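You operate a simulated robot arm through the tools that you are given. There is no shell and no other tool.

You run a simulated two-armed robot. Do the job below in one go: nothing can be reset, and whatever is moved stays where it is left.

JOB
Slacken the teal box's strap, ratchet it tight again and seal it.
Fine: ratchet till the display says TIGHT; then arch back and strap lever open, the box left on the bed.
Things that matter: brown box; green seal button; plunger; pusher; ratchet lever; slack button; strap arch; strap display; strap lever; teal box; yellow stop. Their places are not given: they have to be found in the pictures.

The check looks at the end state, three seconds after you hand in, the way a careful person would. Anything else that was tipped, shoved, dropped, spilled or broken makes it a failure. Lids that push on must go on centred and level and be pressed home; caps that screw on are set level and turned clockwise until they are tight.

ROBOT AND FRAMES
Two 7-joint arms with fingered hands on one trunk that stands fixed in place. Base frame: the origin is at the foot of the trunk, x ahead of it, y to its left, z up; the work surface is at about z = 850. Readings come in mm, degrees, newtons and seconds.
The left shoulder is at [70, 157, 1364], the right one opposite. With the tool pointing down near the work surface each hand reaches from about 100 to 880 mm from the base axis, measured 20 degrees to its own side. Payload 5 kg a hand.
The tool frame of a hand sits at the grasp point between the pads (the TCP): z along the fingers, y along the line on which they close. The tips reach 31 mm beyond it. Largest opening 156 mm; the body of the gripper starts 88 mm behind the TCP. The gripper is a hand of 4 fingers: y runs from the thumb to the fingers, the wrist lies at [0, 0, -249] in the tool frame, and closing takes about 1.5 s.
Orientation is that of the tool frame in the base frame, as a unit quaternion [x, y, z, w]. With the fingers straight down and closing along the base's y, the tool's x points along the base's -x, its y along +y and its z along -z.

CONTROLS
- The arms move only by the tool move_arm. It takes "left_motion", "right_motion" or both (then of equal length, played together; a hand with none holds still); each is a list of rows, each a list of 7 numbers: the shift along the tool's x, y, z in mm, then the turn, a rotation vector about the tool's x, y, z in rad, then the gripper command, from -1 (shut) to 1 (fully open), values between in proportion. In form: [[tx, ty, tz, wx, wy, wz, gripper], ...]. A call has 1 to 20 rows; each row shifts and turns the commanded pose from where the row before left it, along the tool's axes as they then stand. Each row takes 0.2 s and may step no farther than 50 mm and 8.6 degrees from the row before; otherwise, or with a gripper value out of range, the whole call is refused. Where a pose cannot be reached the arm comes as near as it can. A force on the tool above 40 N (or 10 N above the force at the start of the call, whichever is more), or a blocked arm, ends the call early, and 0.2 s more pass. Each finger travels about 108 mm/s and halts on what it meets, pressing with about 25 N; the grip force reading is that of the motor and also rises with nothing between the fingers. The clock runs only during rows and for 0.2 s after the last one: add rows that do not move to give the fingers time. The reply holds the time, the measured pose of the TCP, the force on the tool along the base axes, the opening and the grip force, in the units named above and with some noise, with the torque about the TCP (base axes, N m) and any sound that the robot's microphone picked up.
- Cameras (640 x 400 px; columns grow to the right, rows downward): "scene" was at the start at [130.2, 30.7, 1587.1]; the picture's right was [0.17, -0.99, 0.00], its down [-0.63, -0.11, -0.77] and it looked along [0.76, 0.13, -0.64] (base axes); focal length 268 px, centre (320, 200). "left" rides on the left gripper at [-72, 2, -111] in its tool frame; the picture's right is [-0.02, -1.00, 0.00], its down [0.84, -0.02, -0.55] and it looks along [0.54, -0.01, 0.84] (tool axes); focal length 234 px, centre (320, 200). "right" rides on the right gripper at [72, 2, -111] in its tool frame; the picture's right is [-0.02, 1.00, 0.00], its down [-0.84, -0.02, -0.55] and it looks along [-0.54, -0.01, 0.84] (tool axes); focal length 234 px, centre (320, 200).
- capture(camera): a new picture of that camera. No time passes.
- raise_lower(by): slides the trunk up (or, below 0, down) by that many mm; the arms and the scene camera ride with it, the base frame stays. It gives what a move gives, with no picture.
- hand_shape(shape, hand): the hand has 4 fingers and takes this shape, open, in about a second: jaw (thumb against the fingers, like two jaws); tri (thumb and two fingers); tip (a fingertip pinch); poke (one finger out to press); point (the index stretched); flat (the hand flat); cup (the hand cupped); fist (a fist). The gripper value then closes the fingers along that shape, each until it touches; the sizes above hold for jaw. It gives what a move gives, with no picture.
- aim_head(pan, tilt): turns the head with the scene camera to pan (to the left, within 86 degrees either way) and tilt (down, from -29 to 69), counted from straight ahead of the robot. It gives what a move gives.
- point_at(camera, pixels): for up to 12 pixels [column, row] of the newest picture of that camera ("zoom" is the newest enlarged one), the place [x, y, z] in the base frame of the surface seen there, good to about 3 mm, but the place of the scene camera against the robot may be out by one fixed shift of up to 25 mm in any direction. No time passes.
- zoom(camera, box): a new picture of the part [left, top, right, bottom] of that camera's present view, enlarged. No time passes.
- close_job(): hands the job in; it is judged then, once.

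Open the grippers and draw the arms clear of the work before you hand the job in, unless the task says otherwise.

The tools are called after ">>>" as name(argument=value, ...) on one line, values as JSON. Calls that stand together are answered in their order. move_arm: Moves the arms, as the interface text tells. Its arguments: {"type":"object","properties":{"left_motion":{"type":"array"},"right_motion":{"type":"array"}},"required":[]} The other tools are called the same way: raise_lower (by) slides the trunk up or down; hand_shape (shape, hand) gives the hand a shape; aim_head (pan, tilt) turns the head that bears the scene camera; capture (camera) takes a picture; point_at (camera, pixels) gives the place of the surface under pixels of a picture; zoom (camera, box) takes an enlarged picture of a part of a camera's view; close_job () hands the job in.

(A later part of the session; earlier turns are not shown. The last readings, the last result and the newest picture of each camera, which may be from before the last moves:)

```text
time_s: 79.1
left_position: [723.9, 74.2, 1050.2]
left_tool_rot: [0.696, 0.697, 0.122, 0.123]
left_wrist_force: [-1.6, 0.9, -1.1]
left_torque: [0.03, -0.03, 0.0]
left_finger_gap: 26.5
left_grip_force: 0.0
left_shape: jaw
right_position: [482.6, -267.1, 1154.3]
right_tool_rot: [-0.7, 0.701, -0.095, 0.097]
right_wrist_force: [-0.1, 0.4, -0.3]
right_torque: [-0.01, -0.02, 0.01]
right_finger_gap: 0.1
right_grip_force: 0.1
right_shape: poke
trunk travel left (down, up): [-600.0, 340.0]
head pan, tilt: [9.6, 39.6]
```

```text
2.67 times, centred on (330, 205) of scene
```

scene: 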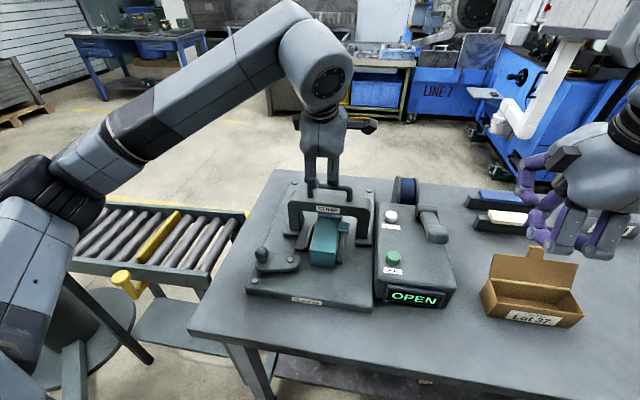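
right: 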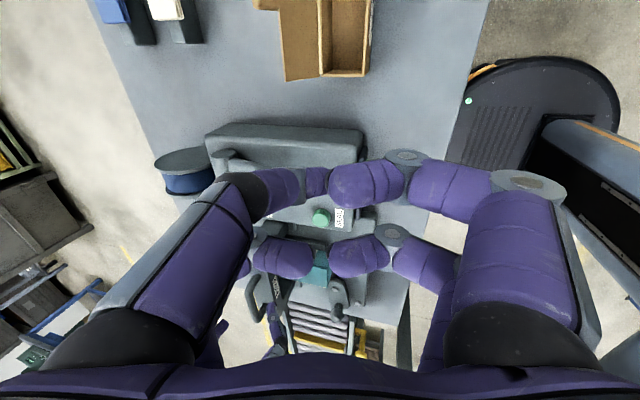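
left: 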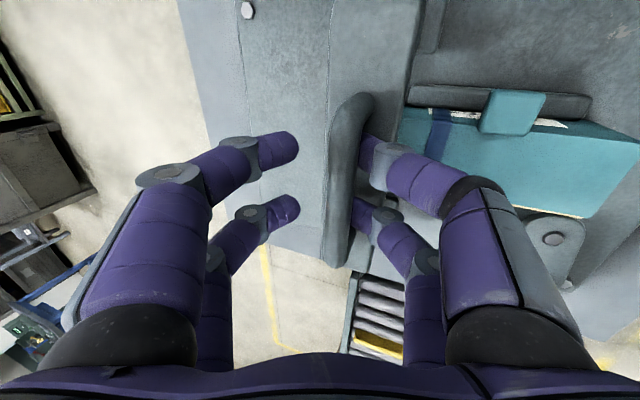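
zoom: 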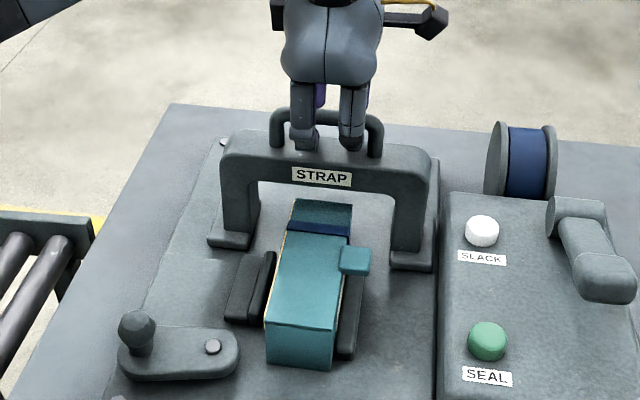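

The arch is clear of the strap on the box and still sliding easily. I tilt the hand 15° more forward for reach and push another 40 mm.

>>> move_arm(left_motion=[[0, 0, 0, -0.131, 0, 0, -0.67], [0, 0, 0, -0.131, 0, 0, -0.67], [0, 6.55, 4.59, 0, 0, 0, -0.67], [0, 6.55, 4.59, 0, 0, 0, -0.67], [0, 6.55, 4.59, 0, 0, 0, -0.67], [0, 6.55, 4.59, 0, 0, 0, -0.67], [0, 6.55, 4.59, 0, 0, 0, -0.67]])

>>> capture(camera="left")

>>> zoom(camera="scene", box=[240, 130, 420, 280])

```text
time_s: 80.7
left_position: [762.1, 72.8, 1052.3]
left_tool_rot: [0.674, 0.675, 0.212, 0.213]
left_wrist_force: [-2.5, -1.0, -2.3]
left_torque: [0.05, -0.05, -0.01]
left_finger_gap: 26.9
left_grip_force: 0.0
left_shape: jaw
right_position: [483.2, -266.5, 1153.3]
right_tool_rot: [-0.699, 0.702, -0.095, 0.097]
right_wrist_force: [-1.0, 0.1, 0.6]
right_torque: [0.01, 0.0, 0.02]
right_finger_gap: 0.0
right_grip_force: 0.0
right_shape: poke
trunk travel left (down, up): [-600.0, 340.0]
head pan, tilt: [9.6, 39.6]
```

```text
taken
```

left: 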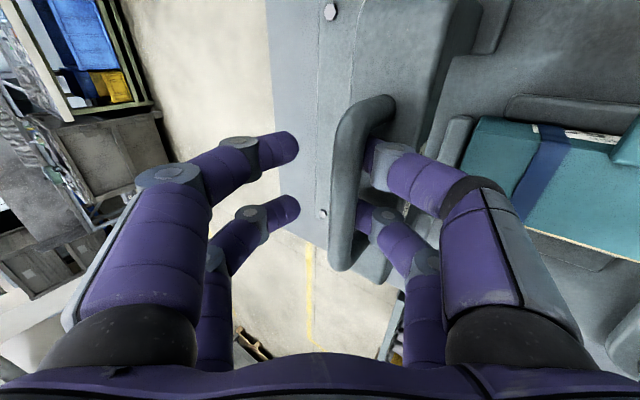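

```text
2.67 times, centred on (330, 205) of scene
```

zoom: 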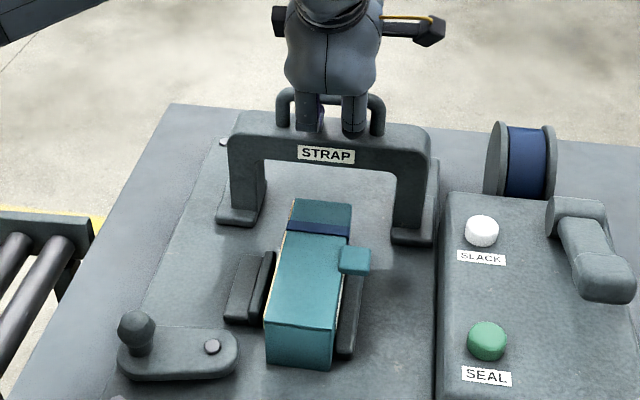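

Still smooth at ~3 N. I tilt another 10° and push on 40 mm toward the rear end of travel.

>>> move_arm(left_motion=[[0, 0, 0, -0.0873, 0, 0, -0.67], [0, 0, 0, -0.0873, 0, 0, -0.67], [0, 5.66, 5.66, 0, 0, 0, -0.67], [0, 5.66, 5.66, 0, 0, 0, -0.67], [0, 5.66, 5.66, 0, 0, 0, -0.67], [0, 5.66, 5.66, 0, 0, 0, -0.67], [0, 5.66, 5.66, 0, 0, 0, -0.67]])

>>> capture(camera="left")

>>> zoom(camera="scene", box=[240, 130, 420, 280])

```text
time_s: 82.3
left_position: [802.5, 74.0, 1050.4]
left_tool_rot: [0.653, 0.653, 0.271, 0.271]
left_wrist_force: [-0.9, -0.8, -1.6]
left_torque: [0.02, -0.02, -0.01]
left_finger_gap: 26.3
left_grip_force: 0.0
left_shape: jaw
right_position: [482.5, -268.1, 1153.6]
right_tool_rot: [-0.699, 0.702, -0.095, 0.097]
right_wrist_force: [-0.2, 0.7, -0.3]
right_torque: [0.0, 0.03, 0.03]
right_finger_gap: 0.0
right_grip_force: 0.1
right_shape: poke
trunk travel left (down, up): [-600.0, 340.0]
head pan, tilt: [9.6, 39.6]
```

```text
taken
```

left: 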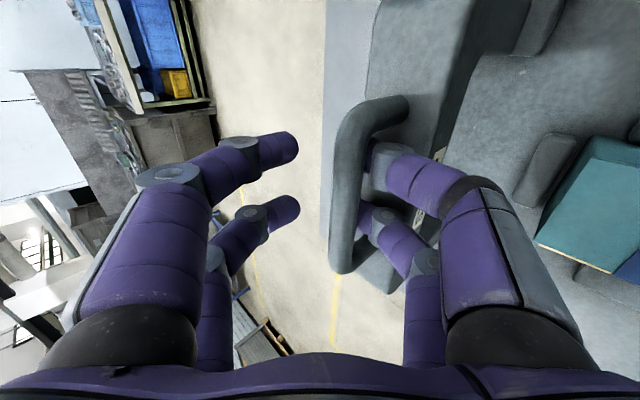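

```text
2.67 times, centred on (330, 205) of scene
```

zoom: 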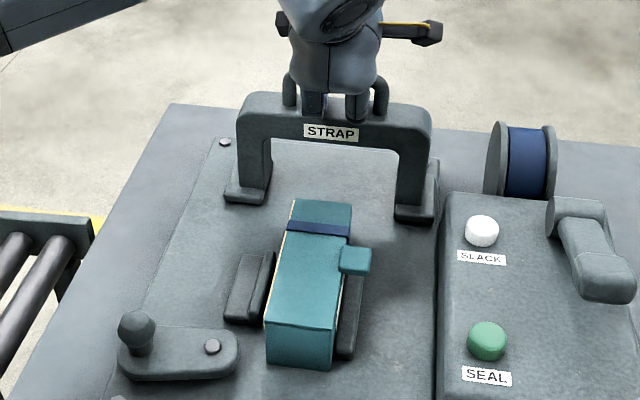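

Arch is now at x≈800 and still free. I tilt 15° more and keep pushing in smaller steps, expecting the end stop.

>>> move_arm(left_motion=[[0, 0, 0, -0.131, 0, 0, -0.67], [0, 0, 0, -0.131, 0, 0, -0.67], [0, 3, 5.2, 0, 0, 0, -0.67], [0, 3, 5.2, 0, 0, 0, -0.67], [0, 3, 5.2, 0, 0, 0, -0.67], [0, 3, 5.2, 0, 0, 0, -0.67], [0, 3, 5.2, 0, 0, 0, -0.67]])

>>> capture(camera="left")

>>> zoom(camera="scene", box=[240, 130, 420, 280])

```text
time_s: 83.9
left_position: [830.3, 72.3, 1050.0]
left_tool_rot: [0.612, 0.612, 0.355, 0.353]
left_wrist_force: [-0.9, -0.3, 3.4]
left_torque: [0.06, 0.11, 0.01]
left_finger_gap: 25.9
left_grip_force: 0.1
left_shape: jaw
right_position: [483.1, -267.8, 1154.1]
right_tool_rot: [-0.7, 0.701, -0.096, 0.098]
right_wrist_force: [0.3, -0.6, -0.2]
right_torque: [0.0, -0.02, 0.02]
right_finger_gap: 0.0
right_grip_force: 0.0
right_shape: poke
trunk travel left (down, up): [-600.0, 340.0]
head pan, tilt: [9.6, 39.6]
```

```text
taken
```

left: 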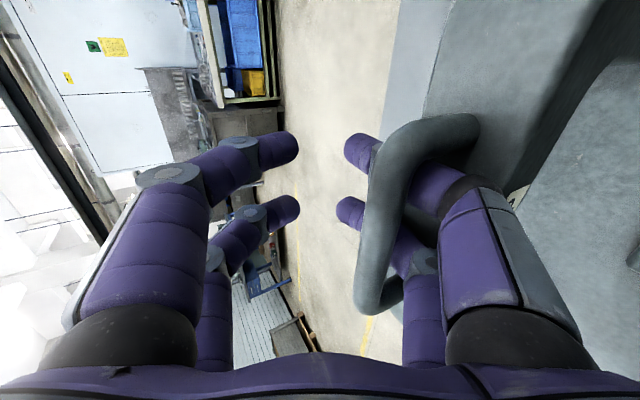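

```text
2.67 times, centred on (330, 205) of scene
```

zoom: 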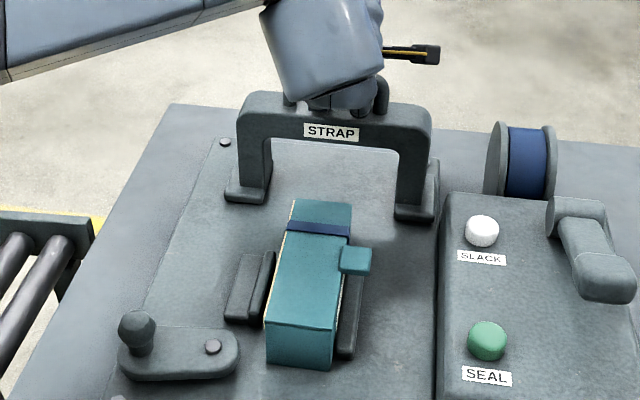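

In this last push the arch stood still (STRAP label unmoved at (330,132) in the zoom) and the thumbs slid in under the bar. I back the hand out 30 mm along its own pointing direction and measure where the arch stands.

>>> move_arm(left_motion=[[0, -3, -5.2, 0, 0, 0, -0.5], [0, -3, -5.2, 0, 0, 0, -0.3], [0, -3, -5.2, 0, 0, 0, -0.3], [0, -3, -5.2, 0, 0, 0, -0.3], [0, -3, -5.2, 0, 0, 0, -0.3], [0, 0, 0, 0, 0, 0, -0.3]])

>>> capture(camera="left")

>>> zoom(camera="scene", box=[270, 130, 410, 230])

>>> point_at(camera="zoom", pixels=[[320, 175], [150, 215], [210, 200], [155, 300], [515, 345], [535, 260], [135, 200], [245, 125], [470, 150], [300, 110], [545, 220], [560, 330]])

```text
time_s: 85.3
left_position: [801.5, 73.6, 1052.6]
left_tool_rot: [0.612, 0.611, 0.355, 0.354]
left_wrist_force: [1.4, 0.9, 12.7]
left_torque: [0.21, 0.2, -0.05]
left_finger_gap: 51.2
left_grip_force: 0.0
left_shape: jaw
right_position: [482.2, -267.6, 1154.5]
right_tool_rot: [-0.7, 0.701, -0.095, 0.098]
right_wrist_force: [0.5, -0.7, -0.8]
right_torque: [0.0, 0.02, -0.03]
right_finger_gap: 0.0
right_grip_force: 0.0
right_shape: poke
trunk travel left (down, up): [-600.0, 340.0]
head pan, tilt: [9.6, 39.6]
```

```text
taken
```

left: 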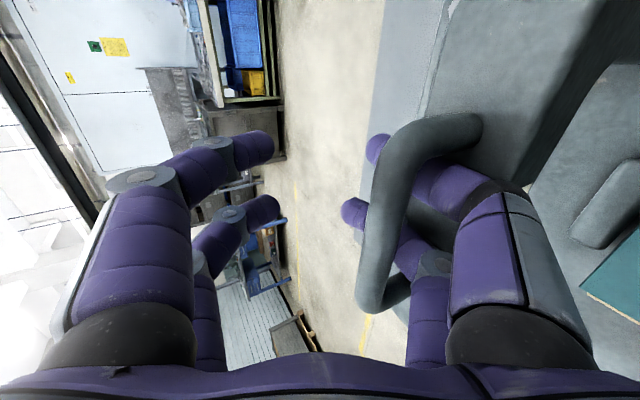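

```text
4.00 times, centred on (340, 180) of scene
```

zoom: 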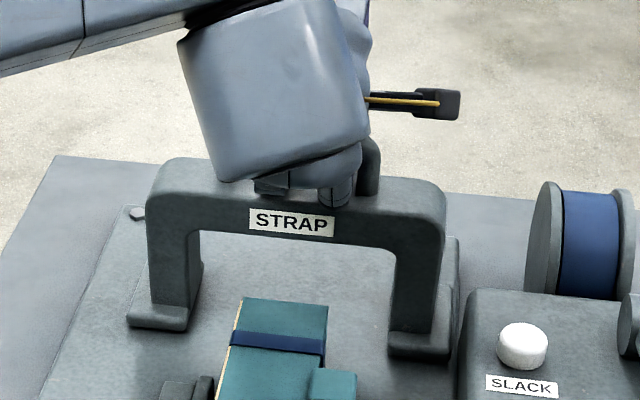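

```text
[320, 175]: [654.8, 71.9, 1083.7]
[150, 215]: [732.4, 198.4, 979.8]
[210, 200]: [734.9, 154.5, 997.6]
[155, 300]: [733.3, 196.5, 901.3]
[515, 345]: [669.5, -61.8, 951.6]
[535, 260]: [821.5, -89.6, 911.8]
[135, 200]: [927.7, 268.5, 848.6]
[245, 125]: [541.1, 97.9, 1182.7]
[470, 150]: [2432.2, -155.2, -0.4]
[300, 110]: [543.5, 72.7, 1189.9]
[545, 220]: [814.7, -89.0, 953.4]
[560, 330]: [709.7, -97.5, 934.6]
```

The retreat dragged the arch forward again (its face is now near x≈738), because the opened thumb pressed on the beam top (12.7 N up). I close back to 26 mm to relieve that, without moving.

>>> move_arm(left_motion=[[0, 0, 0, 0, 0, 0, -0.5], [0, 0, 0, 0, 0, 0, -0.6], [0, 0, 0, 0, 0, 0, -0.67], [0, 0, 0, 0, 0, 0, -0.67]])

>>> capture(camera="left")

>>> capture(camera="scene")

```text
time_s: 86.3
left_position: [802.6, 74.4, 1050.8]
left_tool_rot: [0.612, 0.613, 0.354, 0.354]
left_wrist_force: [0.0, -0.1, 0.5]
left_torque: [0.02, 0.05, 0.07]
left_finger_gap: 25.6
left_grip_force: 0.0
left_shape: jaw
right_position: [482.6, -266.8, 1154.4]
right_tool_rot: [-0.699, 0.701, -0.096, 0.098]
right_wrist_force: [0.2, -0.3, -0.9]
right_torque: [0.02, 0.04, 0.01]
right_finger_gap: 0.0
right_grip_force: 0.0
right_shape: poke
trunk travel left (down, up): [-600.0, 340.0]
head pan, tilt: [9.6, 39.6]
```

```text
taken
```

left: 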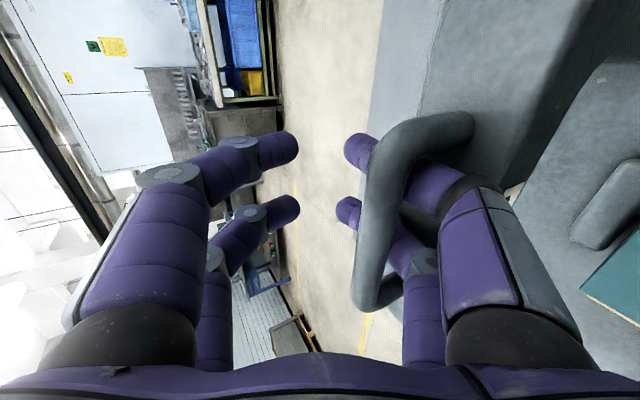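

```text
taken
```

scene: 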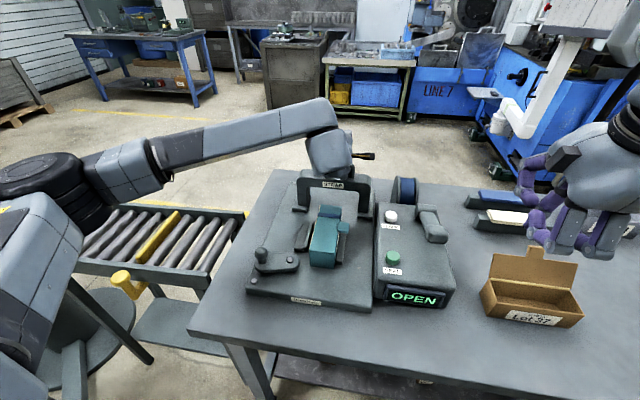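

Force is relieved; the bar is lying deep inside the hand on the nearly level thumbs. I back the hand out 44 mm straight toward me, keeping the gap, so the bar comes back near the fingertips.

>>> move_arm(left_motion=[[0, -3.67, -6.35, 0, 0, 0, -0.67], [0, -3.67, -6.35, 0, 0, 0, -0.67], [0, -3.67, -6.35, 0, 0, 0, -0.67], [0, -3.67, -6.35, 0, 0, 0, -0.67], [0, 0, 0, 0, 0, 0, -0.67]])

>>> capture(camera="left")

>>> zoom(camera="scene", box=[240, 130, 420, 280])

```text
time_s: 87.5
left_position: [772.4, 75.8, 1050.1]
left_tool_rot: [0.612, 0.612, 0.355, 0.354]
left_wrist_force: [-0.2, 0.6, 3.7]
left_torque: [0.04, 0.03, 0.01]
left_finger_gap: 25.7
left_grip_force: 0.1
left_shape: jaw
right_position: [483.0, -268.2, 1154.6]
right_tool_rot: [-0.699, 0.702, -0.096, 0.098]
right_wrist_force: [-0.5, 0.1, 0.1]
right_torque: [0.0, 0.0, -0.02]
right_finger_gap: 0.0
right_grip_force: 0.1
right_shape: poke
trunk travel left (down, up): [-600.0, 340.0]
head pan, tilt: [9.6, 39.6]
```

```text
taken
```

left: 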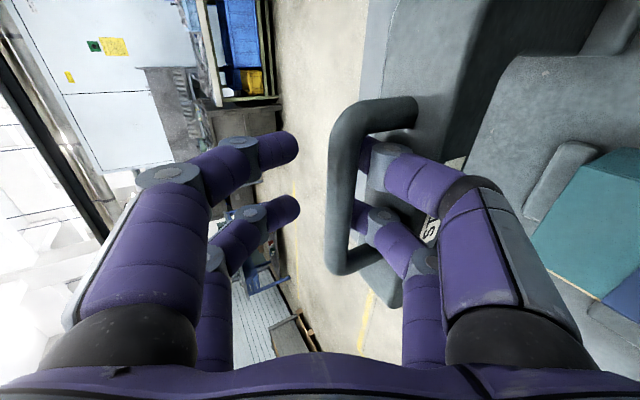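

```text
2.67 times, centred on (330, 205) of scene
```

zoom: 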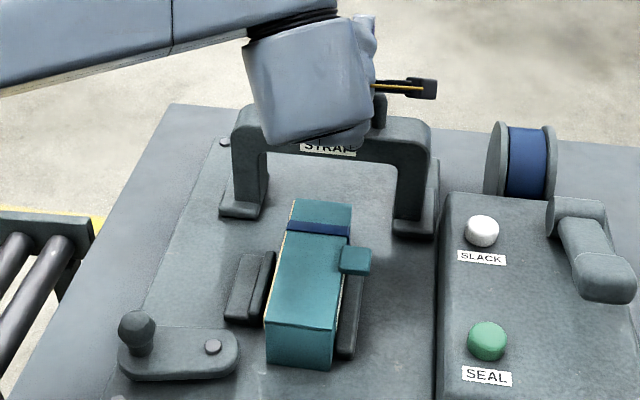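

The bar now lies near the thumb tips (column ~347). I measure the bar and beam positions.

>>> point_at(camera="left", pixels=[[347, 170], [342, 200], [345, 240], [390, 108], [455, 60], [380, 270], [575, 160], [600, 200], [630, 290], [400, 165]])

>>> point_at(camera="scene", pixels=[[299, 167], [362, 185]])

```text
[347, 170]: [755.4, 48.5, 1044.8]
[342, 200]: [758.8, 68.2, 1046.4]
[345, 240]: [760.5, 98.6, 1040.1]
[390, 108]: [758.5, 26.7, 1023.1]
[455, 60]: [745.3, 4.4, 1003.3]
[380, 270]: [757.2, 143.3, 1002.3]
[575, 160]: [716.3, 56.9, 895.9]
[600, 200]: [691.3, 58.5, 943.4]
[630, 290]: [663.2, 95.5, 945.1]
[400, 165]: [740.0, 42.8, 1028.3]
```

```text
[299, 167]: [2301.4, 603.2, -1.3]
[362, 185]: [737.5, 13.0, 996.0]
```

Bar centre is at x≈760. I return to 45° tilt, back off 8 mm and close firmly on the bar so it can't slip.

>>> move_arm(left_motion=[[0, -2.0, -3.4, 0.131, 0, 0, -0.67], [0, -2.4, -3.2, 0.131, 0, 0, -0.67], [0, 0, 0, 0, 0, 0, -0.8], [0, 0, 0, 0, 0, 0, -0.95], [0, 0, 0, 0, 0, 0, -0.95], [0, 0, 0, 0, 0, 0, -0.95]])

>>> capture(camera="left")

>>> zoom(camera="scene", box=[240, 130, 420, 280])

```text
time_s: 88.9
left_position: [763.0, 75.0, 1048.0]
left_tool_rot: [0.653, 0.653, 0.27, 0.271]
left_wrist_force: [-2.0, 1.0, -3.6]
left_torque: [0.04, 0.01, -0.05]
left_finger_gap: 4.4
left_grip_force: 0.0
left_shape: jaw
right_position: [482.8, -269.3, 1154.4]
right_tool_rot: [-0.699, 0.702, -0.094, 0.097]
right_wrist_force: [-0.6, 0.7, -0.2]
right_torque: [0.01, -0.01, 0.01]
right_finger_gap: 0.0
right_grip_force: 0.0
right_shape: poke
trunk travel left (down, up): [-600.0, 340.0]
head pan, tilt: [9.6, 39.6]
```

```text
taken
```

left: 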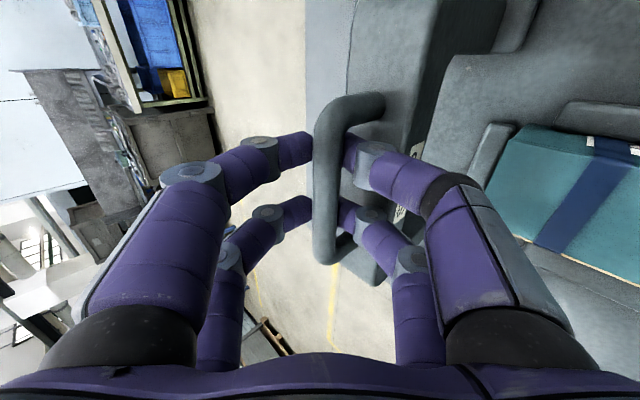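

```text
2.67 times, centred on (330, 205) of scene
```

zoom: 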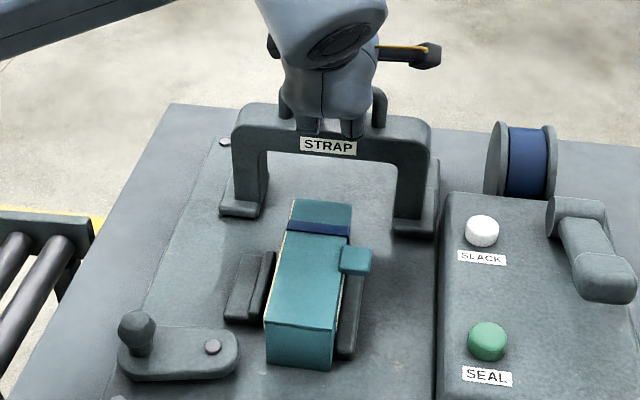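

The fingers now close round the bar like a ring. I push back again, 48 mm in 8 mm rows.

>>> move_arm(left_motion=[[0, 5.66, 5.66, 0, 0, 0, -0.95], [0, 5.66, 5.66, 0, 0, 0, -0.95], [0, 5.66, 5.66, 0, 0, 0, -0.95], [0, 5.66, 5.66, 0, 0, 0, -0.95], [0, 5.66, 5.66, 0, 0, 0, -0.95]])

>>> capture(camera="left")

>>> zoom(camera="scene", box=[240, 130, 420, 280])

```text
time_s: 90.1
left_position: [805.7, 74.4, 1049.3]
left_tool_rot: [0.653, 0.654, 0.27, 0.27]
left_wrist_force: [-0.7, 1.9, -4.4]
left_torque: [0.11, -0.02, -0.03]
left_finger_gap: 4.6
left_grip_force: 0.1
left_shape: jaw
right_position: [484.5, -268.4, 1153.9]
right_tool_rot: [-0.7, 0.702, -0.094, 0.097]
right_wrist_force: [-0.7, -0.5, 1.0]
right_torque: [-0.01, 0.01, 0.03]
right_finger_gap: 0.2
right_grip_force: 0.1
right_shape: poke
trunk travel left (down, up): [-600.0, 340.0]
head pan, tilt: [9.6, 39.6]
```

```text
taken
```

left: 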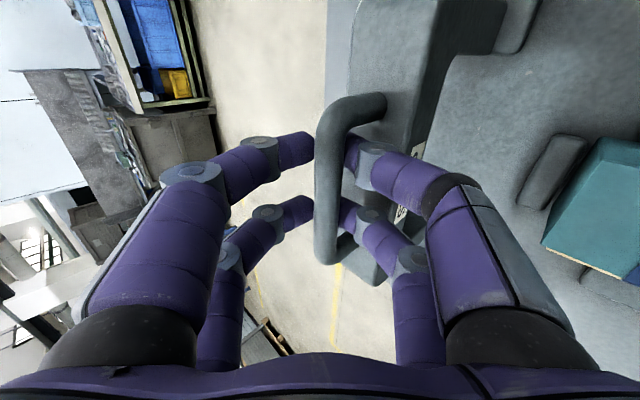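

```text
2.67 times, centred on (330, 205) of scene
```

zoom: 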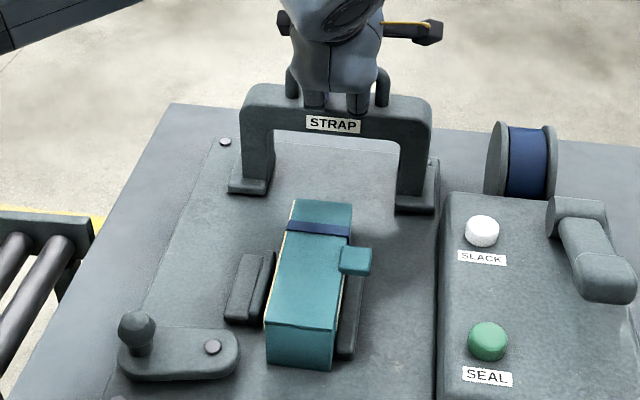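

The arch is now further back than before (label at row 124) and still sliding. I continue 24 mm more in 6 mm rows.

>>> move_arm(left_motion=[[0, 4.24, 4.24, 0, 0, 0, -0.95], [0, 4.24, 4.24, 0, 0, 0, -0.95], [0, 4.24, 4.24, 0, 0, 0, -0.95], [0, 4.24, 4.24, 0, 0, 0, -0.95]])

>>> capture(camera="left")

>>> zoom(camera="scene", box=[240, 130, 420, 280])

```text
time_s: 91.1
left_position: [829.4, 74.3, 1050.2]
left_tool_rot: [0.653, 0.653, 0.271, 0.271]
left_wrist_force: [-7.0, -0.1, -5.4]
left_torque: [0.06, -0.03, -0.09]
left_finger_gap: 5.9
left_grip_force: 7.7
left_shape: jaw
right_position: [483.1, -269.0, 1154.2]
right_tool_rot: [-0.699, 0.702, -0.096, 0.098]
right_wrist_force: [-0.6, 0.4, 0.2]
right_torque: [0.01, 0.0, -0.04]
right_finger_gap: 0.0
right_grip_force: 0.1
right_shape: poke
trunk travel left (down, up): [-600.0, 340.0]
head pan, tilt: [9.6, 39.6]
```

```text
taken
```

left: 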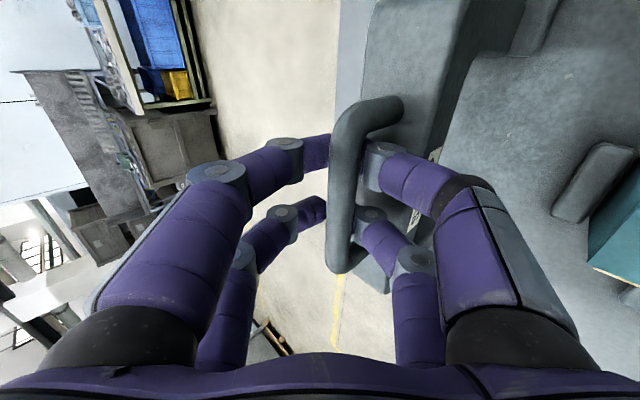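

```text
2.67 times, centred on (330, 205) of scene
```

zoom: 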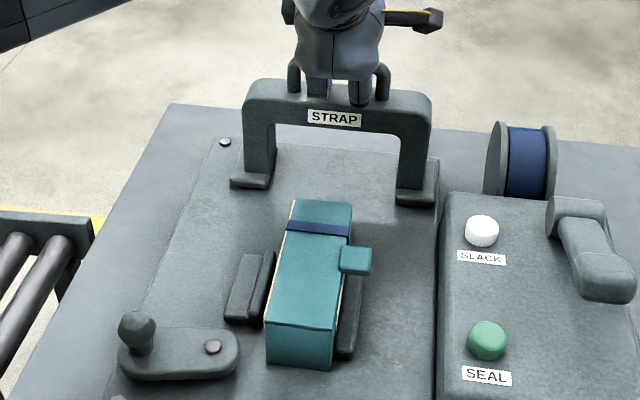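

Force is rising (7 N) and the arch moved only ~11 mm of the last 24, so the stop seems near. I press a little more to confirm.

>>> move_arm(left_motion=[[0, 2.12, 2.12, 0, 0, 0, -0.95], [0, 2.12, 2.12, 0, 0, 0, -0.95], [0, 2.12, 2.12, 0, 0, 0, -0.95]])

>>> zoom(camera="scene", box=[240, 130, 420, 280])

>>> capture(camera="left")

```text
time_s: 91.9
left_position: [838.3, 73.3, 1047.2]
left_tool_rot: [0.654, 0.653, 0.27, 0.27]
left_wrist_force: [-19.1, -0.8, -15.9]
left_torque: [0.2, -0.11, -0.17]
left_finger_gap: 7.9
left_grip_force: 25.1
left_shape: jaw
right_position: [483.2, -268.0, 1153.8]
right_tool_rot: [-0.699, 0.702, -0.095, 0.098]
right_wrist_force: [-0.3, -0.2, 0.9]
right_torque: [0.04, 0.01, 0.0]
right_finger_gap: 0.0
right_grip_force: 0.1
right_shape: poke
trunk travel left (down, up): [-600.0, 340.0]
head pan, tilt: [9.6, 39.6]
```

```text
2.67 times, centred on (330, 205) of scene
```

zoom: 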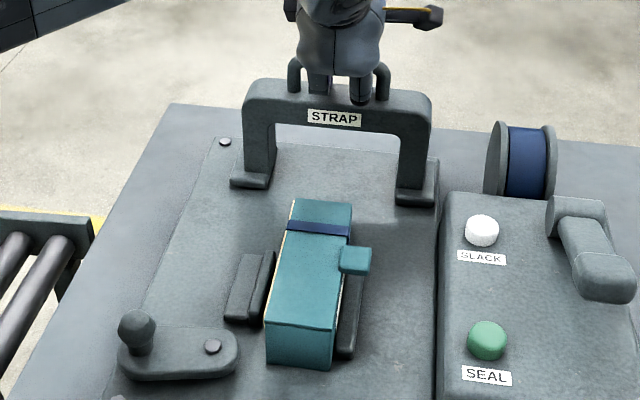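

```text
taken
```

left: 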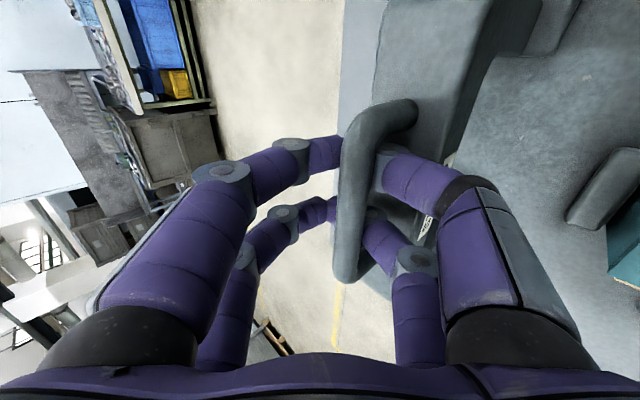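

At 25 N the arch no longer moves, so it is fully back against its stop. Before letting go I measure the bar relative to the hand.

>>> point_at(camera="left", pixels=[[362, 160], [355, 190], [352, 230], [400, 110], [450, 100], [385, 280], [610, 185], [370, 130]])

```text
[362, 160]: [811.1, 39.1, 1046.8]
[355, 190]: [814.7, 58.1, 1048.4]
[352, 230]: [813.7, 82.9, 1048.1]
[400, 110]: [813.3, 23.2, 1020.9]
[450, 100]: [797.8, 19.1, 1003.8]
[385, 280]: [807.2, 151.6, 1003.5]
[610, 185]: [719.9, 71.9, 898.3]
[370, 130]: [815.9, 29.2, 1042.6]
```

The bar is at x≈815 (160 mm of travel). I ease the hand back while opening gradually, keeping the thumb tips just above the beam.

>>> move_arm(left_motion=[[0, -2.83, -4.24, 0, 0, 0, -0.85], [0, -3.54, -4.95, 0, 0, 0, -0.7], [0, -2.83, -5.66, 0, 0, 0, -0.6], [0, -3.54, -4.95, 0, 0, 0, -0.55], [0, 0, 0, 0, 0, 0, -0.55]])

>>> capture(camera="left")

>>> zoom(camera="scene", box=[240, 130, 420, 280])

```text
time_s: 93.1
left_position: [816.2, 72.5, 1056.4]
left_tool_rot: [0.653, 0.653, 0.271, 0.271]
left_wrist_force: [0.2, 0.0, -0.1]
left_torque: [0.02, -0.01, 0.02]
left_finger_gap: 34.9
left_grip_force: 0.1
left_shape: jaw
right_position: [483.2, -266.7, 1153.5]
right_tool_rot: [-0.7, 0.701, -0.094, 0.098]
right_wrist_force: [-0.8, 0.3, -0.1]
right_torque: [0.02, -0.02, 0.02]
right_finger_gap: 0.1
right_grip_force: 0.0
right_shape: poke
trunk travel left (down, up): [-600.0, 340.0]
head pan, tilt: [9.6, 39.6]
```

```text
taken
```

left: 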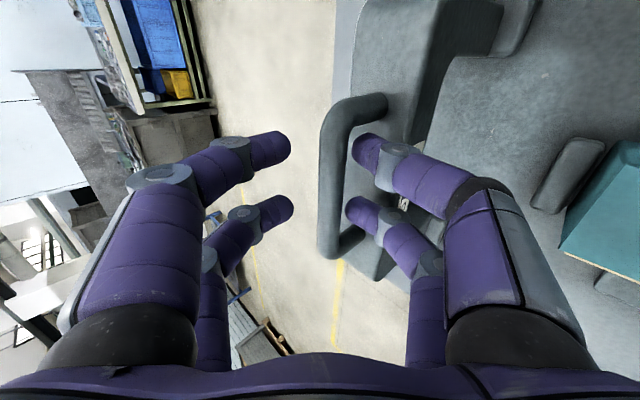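

```text
2.67 times, centred on (330, 205) of scene
```

zoom: 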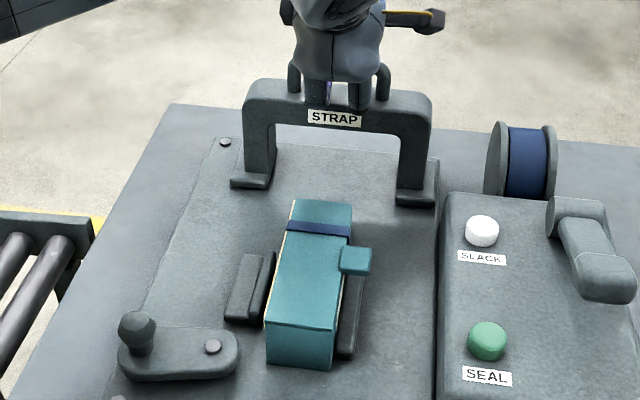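

No force, and the arch stayed put. I shift slightly to centre the bar in the gap and draw the hand out up-and-back along its own pointing direction.

>>> move_arm(left_motion=[[0, -5, 0, 0, 0, 0, -0.55], [0, 0, -8, 0, 0, 0, -0.5], [0, 0, -8, 0, 0, 0, -0.5], [0, 0, -8, 0, 0, 0, -0.5], [0, 0, -8, 0, 0, 0, -0.5], [0, 0, -8, 0, 0, 0, -0.5]])

>>> capture(camera="left")

>>> zoom(camera="scene", box=[240, 130, 420, 280])

```text
time_s: 94.5
left_position: [785.1, 74.4, 1082.2]
left_tool_rot: [0.653, 0.654, 0.27, 0.27]
left_wrist_force: [0.3, 0.2, 0.0]
left_torque: [0.02, -0.03, -0.01]
left_finger_gap: 38.5
left_grip_force: 0.1
left_shape: jaw
right_position: [483.6, -268.4, 1153.4]
right_tool_rot: [-0.7, 0.701, -0.095, 0.097]
right_wrist_force: [0.4, -0.1, -1.1]
right_torque: [-0.04, -0.01, 0.0]
right_finger_gap: 0.0
right_grip_force: 0.1
right_shape: poke
trunk travel left (down, up): [-600.0, 340.0]
head pan, tilt: [9.6, 39.6]
```

```text
taken
```

left: 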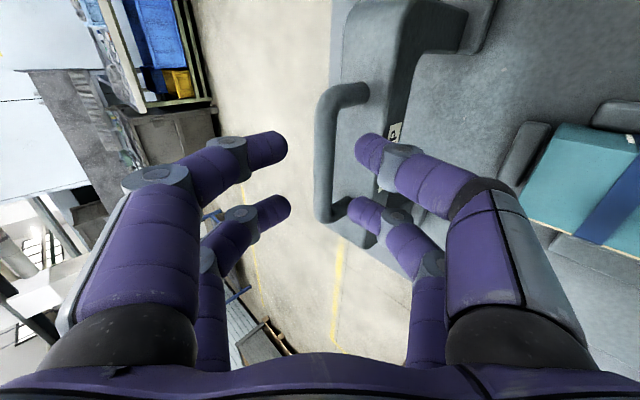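

```text
2.67 times, centred on (330, 205) of scene
```

zoom: 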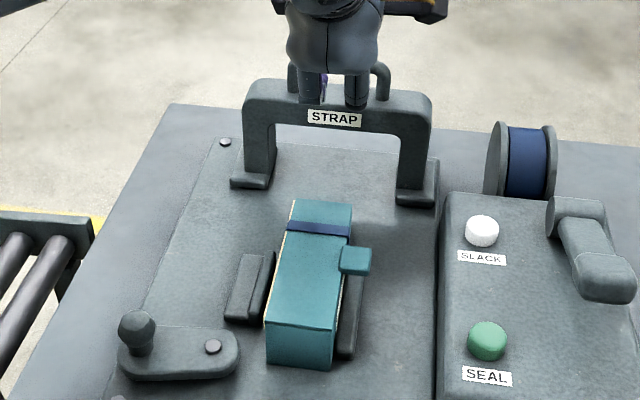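

The hand is sliding out freely with the arch unmoved. I continue up and back, then swing the left arm off to the left, clear of the machine.

>>> move_arm(left_motion=[[0, 0, -15, 0, 0, 0, -0.5], [0, 0, -20, 0, 0, 0, -0.5], [0, 0, -25, 0, 0, 0, -0.5], [0, -14, -30, 0, 0, 0, 0], [30, -16.5, -30.7, 0, 0, 0, 0.5], [30, -16.5, -30.7, 0, 0, 0, 1], [30, -16.5, -30.7, 0, 0, 0, 1], [30, -16.5, -30.7, 0, 0, 0, 1], [30, -16.5, -30.7, 0, 0, 0, 1], [30, -16.5, -30.7, 0, 0, 0, 1], [0, 0, 0, 0, 0, 0, 1]])

>>> capture(camera="scene")

>>> zoom(camera="scene", box=[220, 160, 470, 320])

```text
time_s: 96.9
left_position: [508.7, 251.6, 1191.7]
left_tool_rot: [0.653, 0.654, 0.27, 0.27]
left_wrist_force: [-0.1, -0.4, -0.9]
left_torque: [0.03, 0.04, -0.02]
left_finger_gap: 155.9
left_grip_force: 0.1
left_shape: jaw
right_position: [485.2, -268.5, 1152.6]
right_tool_rot: [-0.699, 0.702, -0.095, 0.097]
right_wrist_force: [-0.3, -0.3, -0.4]
right_torque: [0.0, 0.04, 0.03]
right_finger_gap: 0.0
right_grip_force: 0.0
right_shape: poke
trunk travel left (down, up): [-600.0, 340.0]
head pan, tilt: [9.6, 39.6]
```

```text
taken
```

scene: 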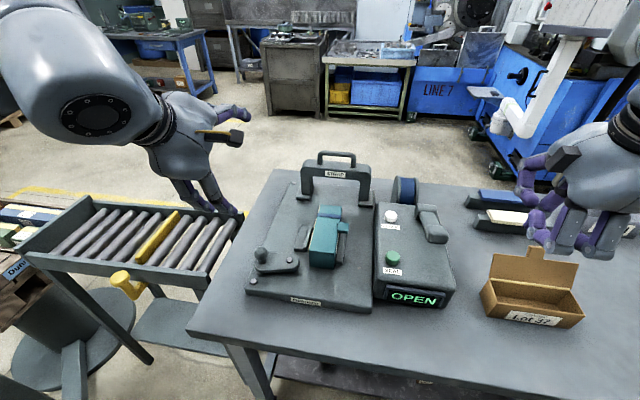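

```text
2.50 times, centred on (345, 240) of scene
```

zoom: 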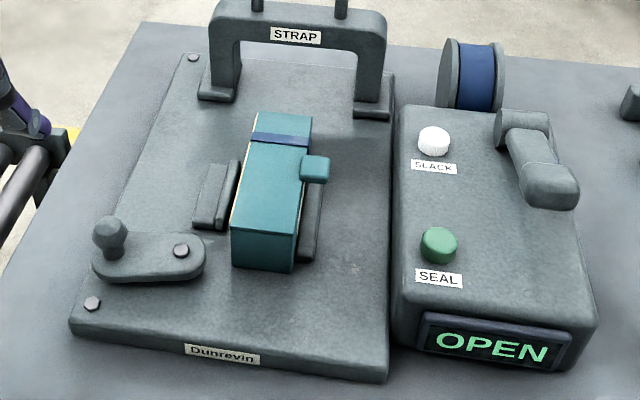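

The strap band sits on the teal box, the arch is back, and the display reads OPEN. I double-check the strap lever's angle and the box against the first measurements.

>>> zoom(camera="scene", box=[240, 230, 320, 290])

>>> point_at(camera="scene", pixels=[[260, 251], [261, 256], [290, 260], [275, 260], [275, 270], [262, 265], [283, 255], [265, 259], [297, 263], [316, 254]])

```text
6.67 times, centred on (280, 260) of scene
```

zoom: 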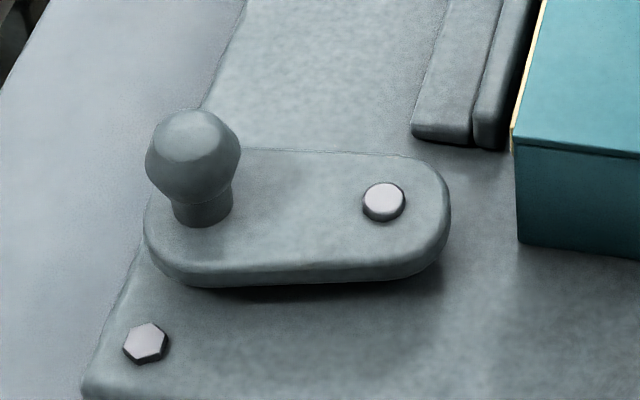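

```text
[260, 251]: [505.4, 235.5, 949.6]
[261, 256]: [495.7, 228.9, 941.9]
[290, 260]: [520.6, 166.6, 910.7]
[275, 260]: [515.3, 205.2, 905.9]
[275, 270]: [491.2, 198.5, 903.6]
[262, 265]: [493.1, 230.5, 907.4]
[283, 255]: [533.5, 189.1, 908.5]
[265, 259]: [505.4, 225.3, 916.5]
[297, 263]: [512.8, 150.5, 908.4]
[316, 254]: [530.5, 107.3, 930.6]
```

The knob is at about (511,220), i.e. the lever slipped back a few degrees from its stop when I withdrew earlier. To leave it fully open, I set the left hand upright, close it, and bring it behind the knob (toward my side) at height.

>>> move_arm(left_motion=[[0, 0, 0, 0.131, 0, 0, 0.3], [0, 0, 0, 0.131, 0, 0, -0.3], [0, 0, 0, 0.131, 0, 0, -1], [0, 0, 0, 0.131, 0, 0, -1], [0, 0, 0, 0.131, 0, 0, -1], [0, 0, 0, 0.1304, 0, 0, -1], [-10.9, -16, 30, 0, 0, 0, -1], [-10.9, -16, 30, 0, 0, 0, -1], [-10.9, -16, 30, 0, 0, 0, -1], [0, 0, 0, 0, 0, 0, -1]])

>>> capture(camera="left")

>>> zoom(camera="scene", box=[200, 150, 340, 310])

```text
time_s: 99.1
left_position: [461.9, 219.2, 1103.0]
left_tool_rot: [0.706, 0.708, 0.0, 0.0]
left_wrist_force: [0.1, 0.4, 0.5]
left_torque: [0.01, 0.01, 0.01]
left_finger_gap: 0.1
left_grip_force: 25.5
left_shape: jaw
right_position: [482.6, -267.9, 1153.0]
right_tool_rot: [-0.7, 0.702, -0.094, 0.096]
right_wrist_force: [-0.1, 0.6, 0.6]
right_torque: [0.02, -0.01, -0.01]
right_finger_gap: 0.0
right_grip_force: 0.0
right_shape: poke
trunk travel left (down, up): [-600.0, 340.0]
head pan, tilt: [9.6, 39.6]
```

```text
taken
```

left: 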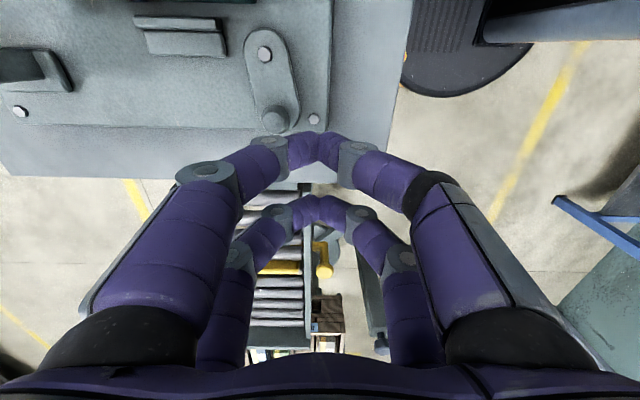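

```text
2.50 times, centred on (270, 230) of scene
```

zoom: 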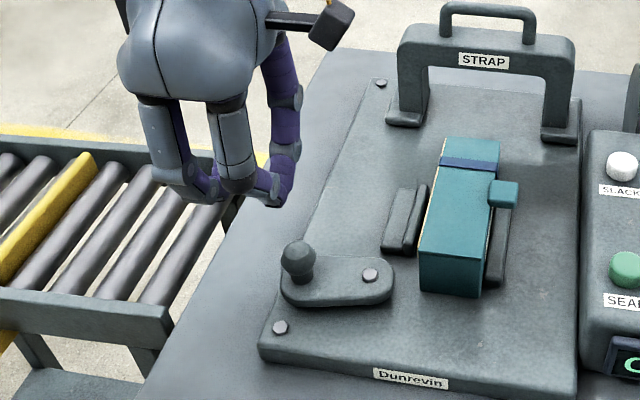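

The left camera now sees the knob at (275,120) and pivot at (264,53); I measure both.

>>> point_at(camera="left", pixels=[[275, 118], [268, 118], [285, 118], [264, 53], [270, 85], [318, 115], [316, 140], [312, 205]])

```text
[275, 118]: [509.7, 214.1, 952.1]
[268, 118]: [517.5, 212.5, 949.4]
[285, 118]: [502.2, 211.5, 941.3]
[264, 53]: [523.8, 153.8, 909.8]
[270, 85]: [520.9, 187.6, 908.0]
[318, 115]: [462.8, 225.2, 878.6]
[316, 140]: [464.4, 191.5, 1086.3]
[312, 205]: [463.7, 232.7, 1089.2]
```

The knob centre is about (510,217), so the lever is ~15° short of its stop. I lower the closed hand behind it (x≈455), tips just above the plate level.

>>> move_arm(left_motion=[[-0.5, -7, 38, 0, 0, 0, -1], [0, 0, 40, 0, 0, 0, -1], [0, 0, 40, 0, 0, 0, -1], [0, 0, 36, 0, 0, 0, -1], [0, 0, 0, 0, 0, 0, -1]])

>>> capture(camera="left")

>>> zoom(camera="scene", box=[200, 180, 340, 310])

```text
time_s: 100.3
left_position: [453.1, 221.7, 950.7]
left_tool_rot: [0.707, 0.707, 0.0, 0.0]
left_wrist_force: [0.4, -0.3, 0.2]
left_torque: [-0.01, 0.01, -0.02]
left_finger_gap: 0.0
left_grip_force: 24.4
left_shape: jaw
right_position: [482.3, -268.5, 1153.6]
right_tool_rot: [-0.7, 0.701, -0.095, 0.097]
right_wrist_force: [-0.6, 0.4, 0.1]
right_torque: [0.01, -0.01, -0.01]
right_finger_gap: 0.0
right_grip_force: 0.1
right_shape: poke
trunk travel left (down, up): [-600.0, 340.0]
head pan, tilt: [9.6, 39.6]
```

```text
taken
```

left: 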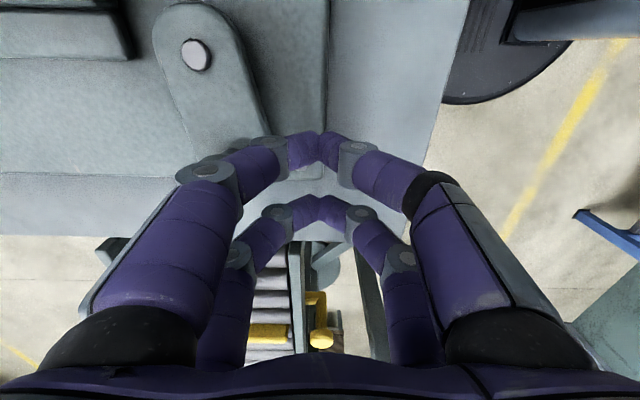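

```text
3.08 times, centred on (270, 245) of scene
```

zoom: 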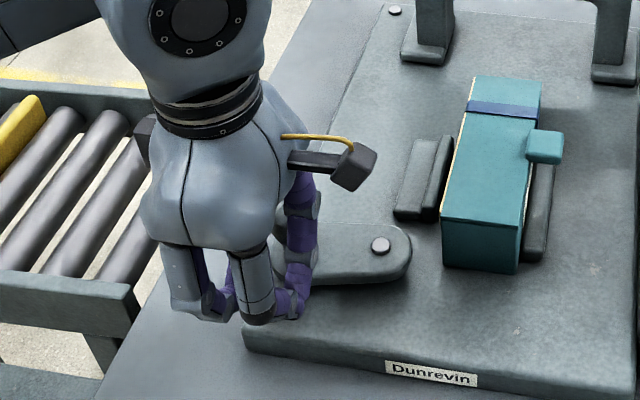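

The closed hand is behind the knob. I push away from me (+x) in 4 mm rows, watching the force.

>>> move_arm(left_motion=[[0, 4, 0, 0, 0, 0, -1], [0, 4, 0, 0, 0, 0, -1], [0, 4, 0, 0, 0, 0, -1], [0, 4, 0, 0, 0, 0, -1], [0, 4, 0, 0, 0, 0, -1], [0, 4, 0, 0, 0, 0, -1], [0, 4, 0, 0, 0, 0, -1], [0, 4, 0, 0, 0, 0, -1]])

>>> capture(camera="left")

>>> zoom(camera="scene", box=[200, 180, 340, 310])

```text
time_s: 102.1
left_position: [482.1, 220.1, 950.3]
left_tool_rot: [0.707, 0.707, -0.001, -0.001]
left_wrist_force: [-20.2, 0.9, -1.1]
left_torque: [-0.02, 0.0, 0.08]
left_finger_gap: 0.0
left_grip_force: 25.2
left_shape: jaw
right_position: [480.6, -268.0, 1154.9]
right_tool_rot: [-0.7, 0.701, -0.096, 0.099]
right_wrist_force: [1.2, 0.3, 0.8]
right_torque: [-0.03, -0.02, -0.01]
right_finger_gap: 0.0
right_grip_force: 0.1
right_shape: poke
trunk travel left (down, up): [-600.0, 340.0]
head pan, tilt: [9.6, 39.6]
```

```text
taken
```

left: 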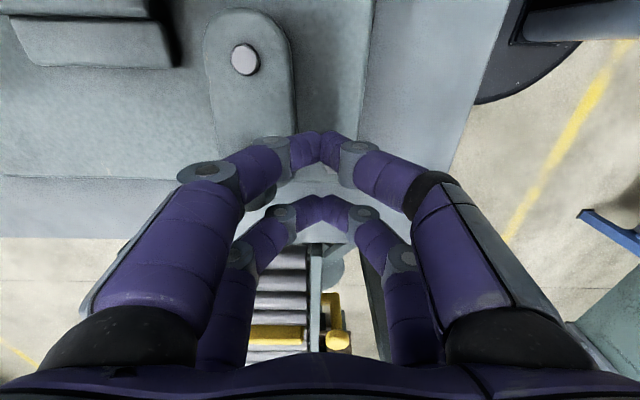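

```text
3.08 times, centred on (270, 245) of scene
```

zoom: 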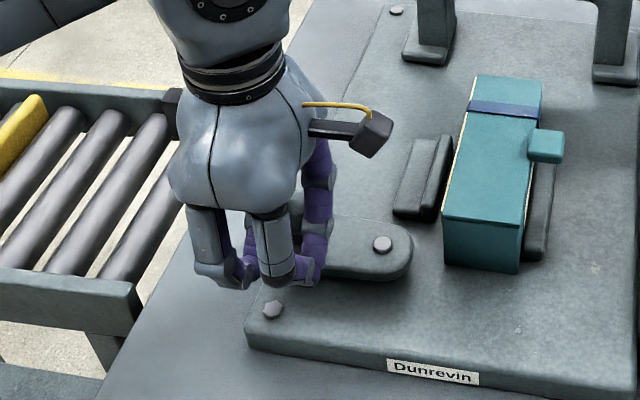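

20 N against the stop, and the lever now lies exactly across (straight line from (245,60) downward). I draw straight back away from the knob and lift.

>>> move_arm(left_motion=[[0, -8, 0, 0, 0, 0, -1], [0, -12, 0, 0, 0, 0, -1], [0, -15, 0, 0, 0, 0, -1], [0, 0, -40, 0, 0, 0, -1], [0, 0, -45, 0, 0, 0, -1], [0, 0, -45, 0, 0, 0, -1], [0, 0, -45, 0, 0, 0, -1], [0, 0, 0, 0, 0, 0, -1]])

>>> capture(camera="left")

>>> zoom(camera="scene", box=[220, 160, 470, 320])

```text
time_s: 103.9
left_position: [450.9, 220.7, 1126.7]
left_tool_rot: [0.707, 0.707, -0.001, 0.001]
left_wrist_force: [0.4, 0.7, 0.4]
left_torque: [-0.02, 0.02, -0.01]
left_finger_gap: 0.0
left_grip_force: 24.9
left_shape: jaw
right_position: [483.0, -267.1, 1153.6]
right_tool_rot: [-0.699, 0.702, -0.095, 0.097]
right_wrist_force: [1.4, -0.7, 0.5]
right_torque: [-0.03, 0.0, 0.04]
right_finger_gap: 0.1
right_grip_force: 0.0
right_shape: poke
trunk travel left (down, up): [-600.0, 340.0]
head pan, tilt: [9.6, 39.6]
```

```text
taken
```

left: 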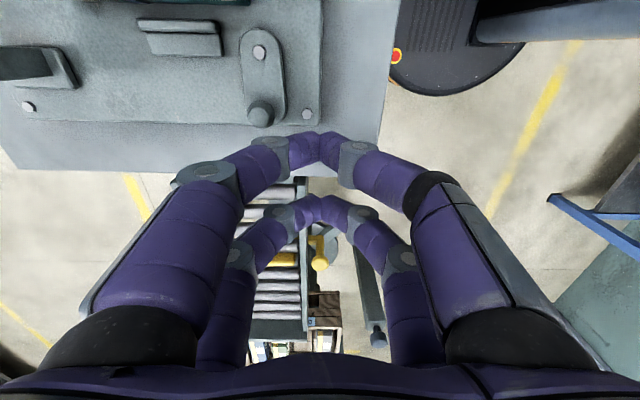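

```text
2.50 times, centred on (345, 240) of scene
```

zoom: 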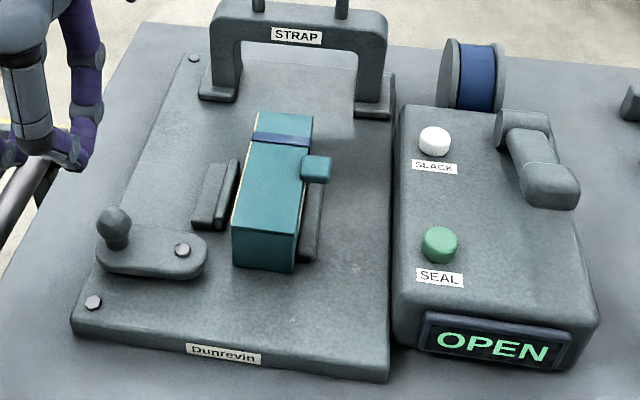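

The lever stays straight across. I confirm the knob and pivot positions, and look at the arch and box once more.

>>> point_at(camera="left", pixels=[[260, 112], [250, 112], [270, 112], [259, 52], [262, 80]])

>>> capture(camera="scene")

>>> zoom(camera="scene", box=[290, 190, 370, 280])

```text
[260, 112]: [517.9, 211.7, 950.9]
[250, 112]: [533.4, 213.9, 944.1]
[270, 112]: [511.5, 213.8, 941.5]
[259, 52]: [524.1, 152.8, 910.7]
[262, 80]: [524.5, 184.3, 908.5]
```

```text
taken
```

scene: 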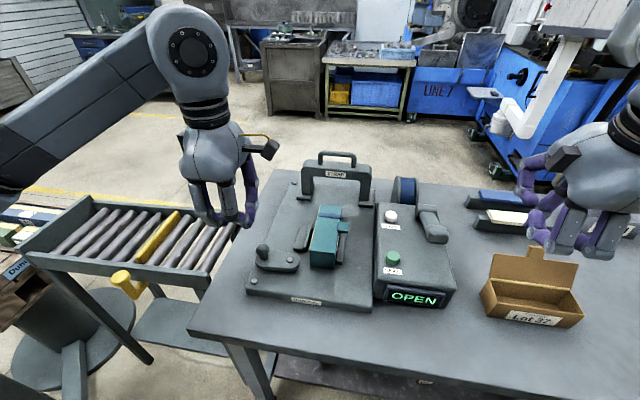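

```text
4.44 times, centred on (330, 235) of scene
```

zoom: 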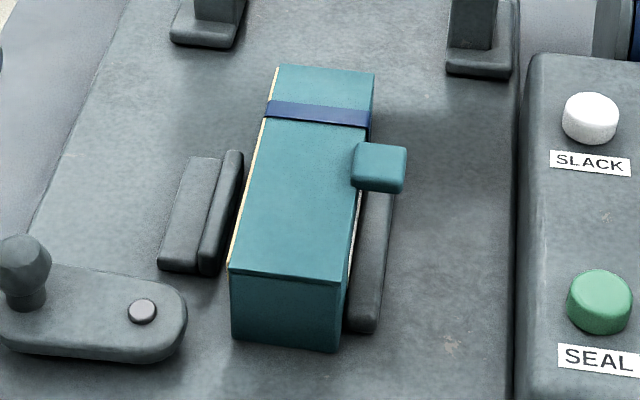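

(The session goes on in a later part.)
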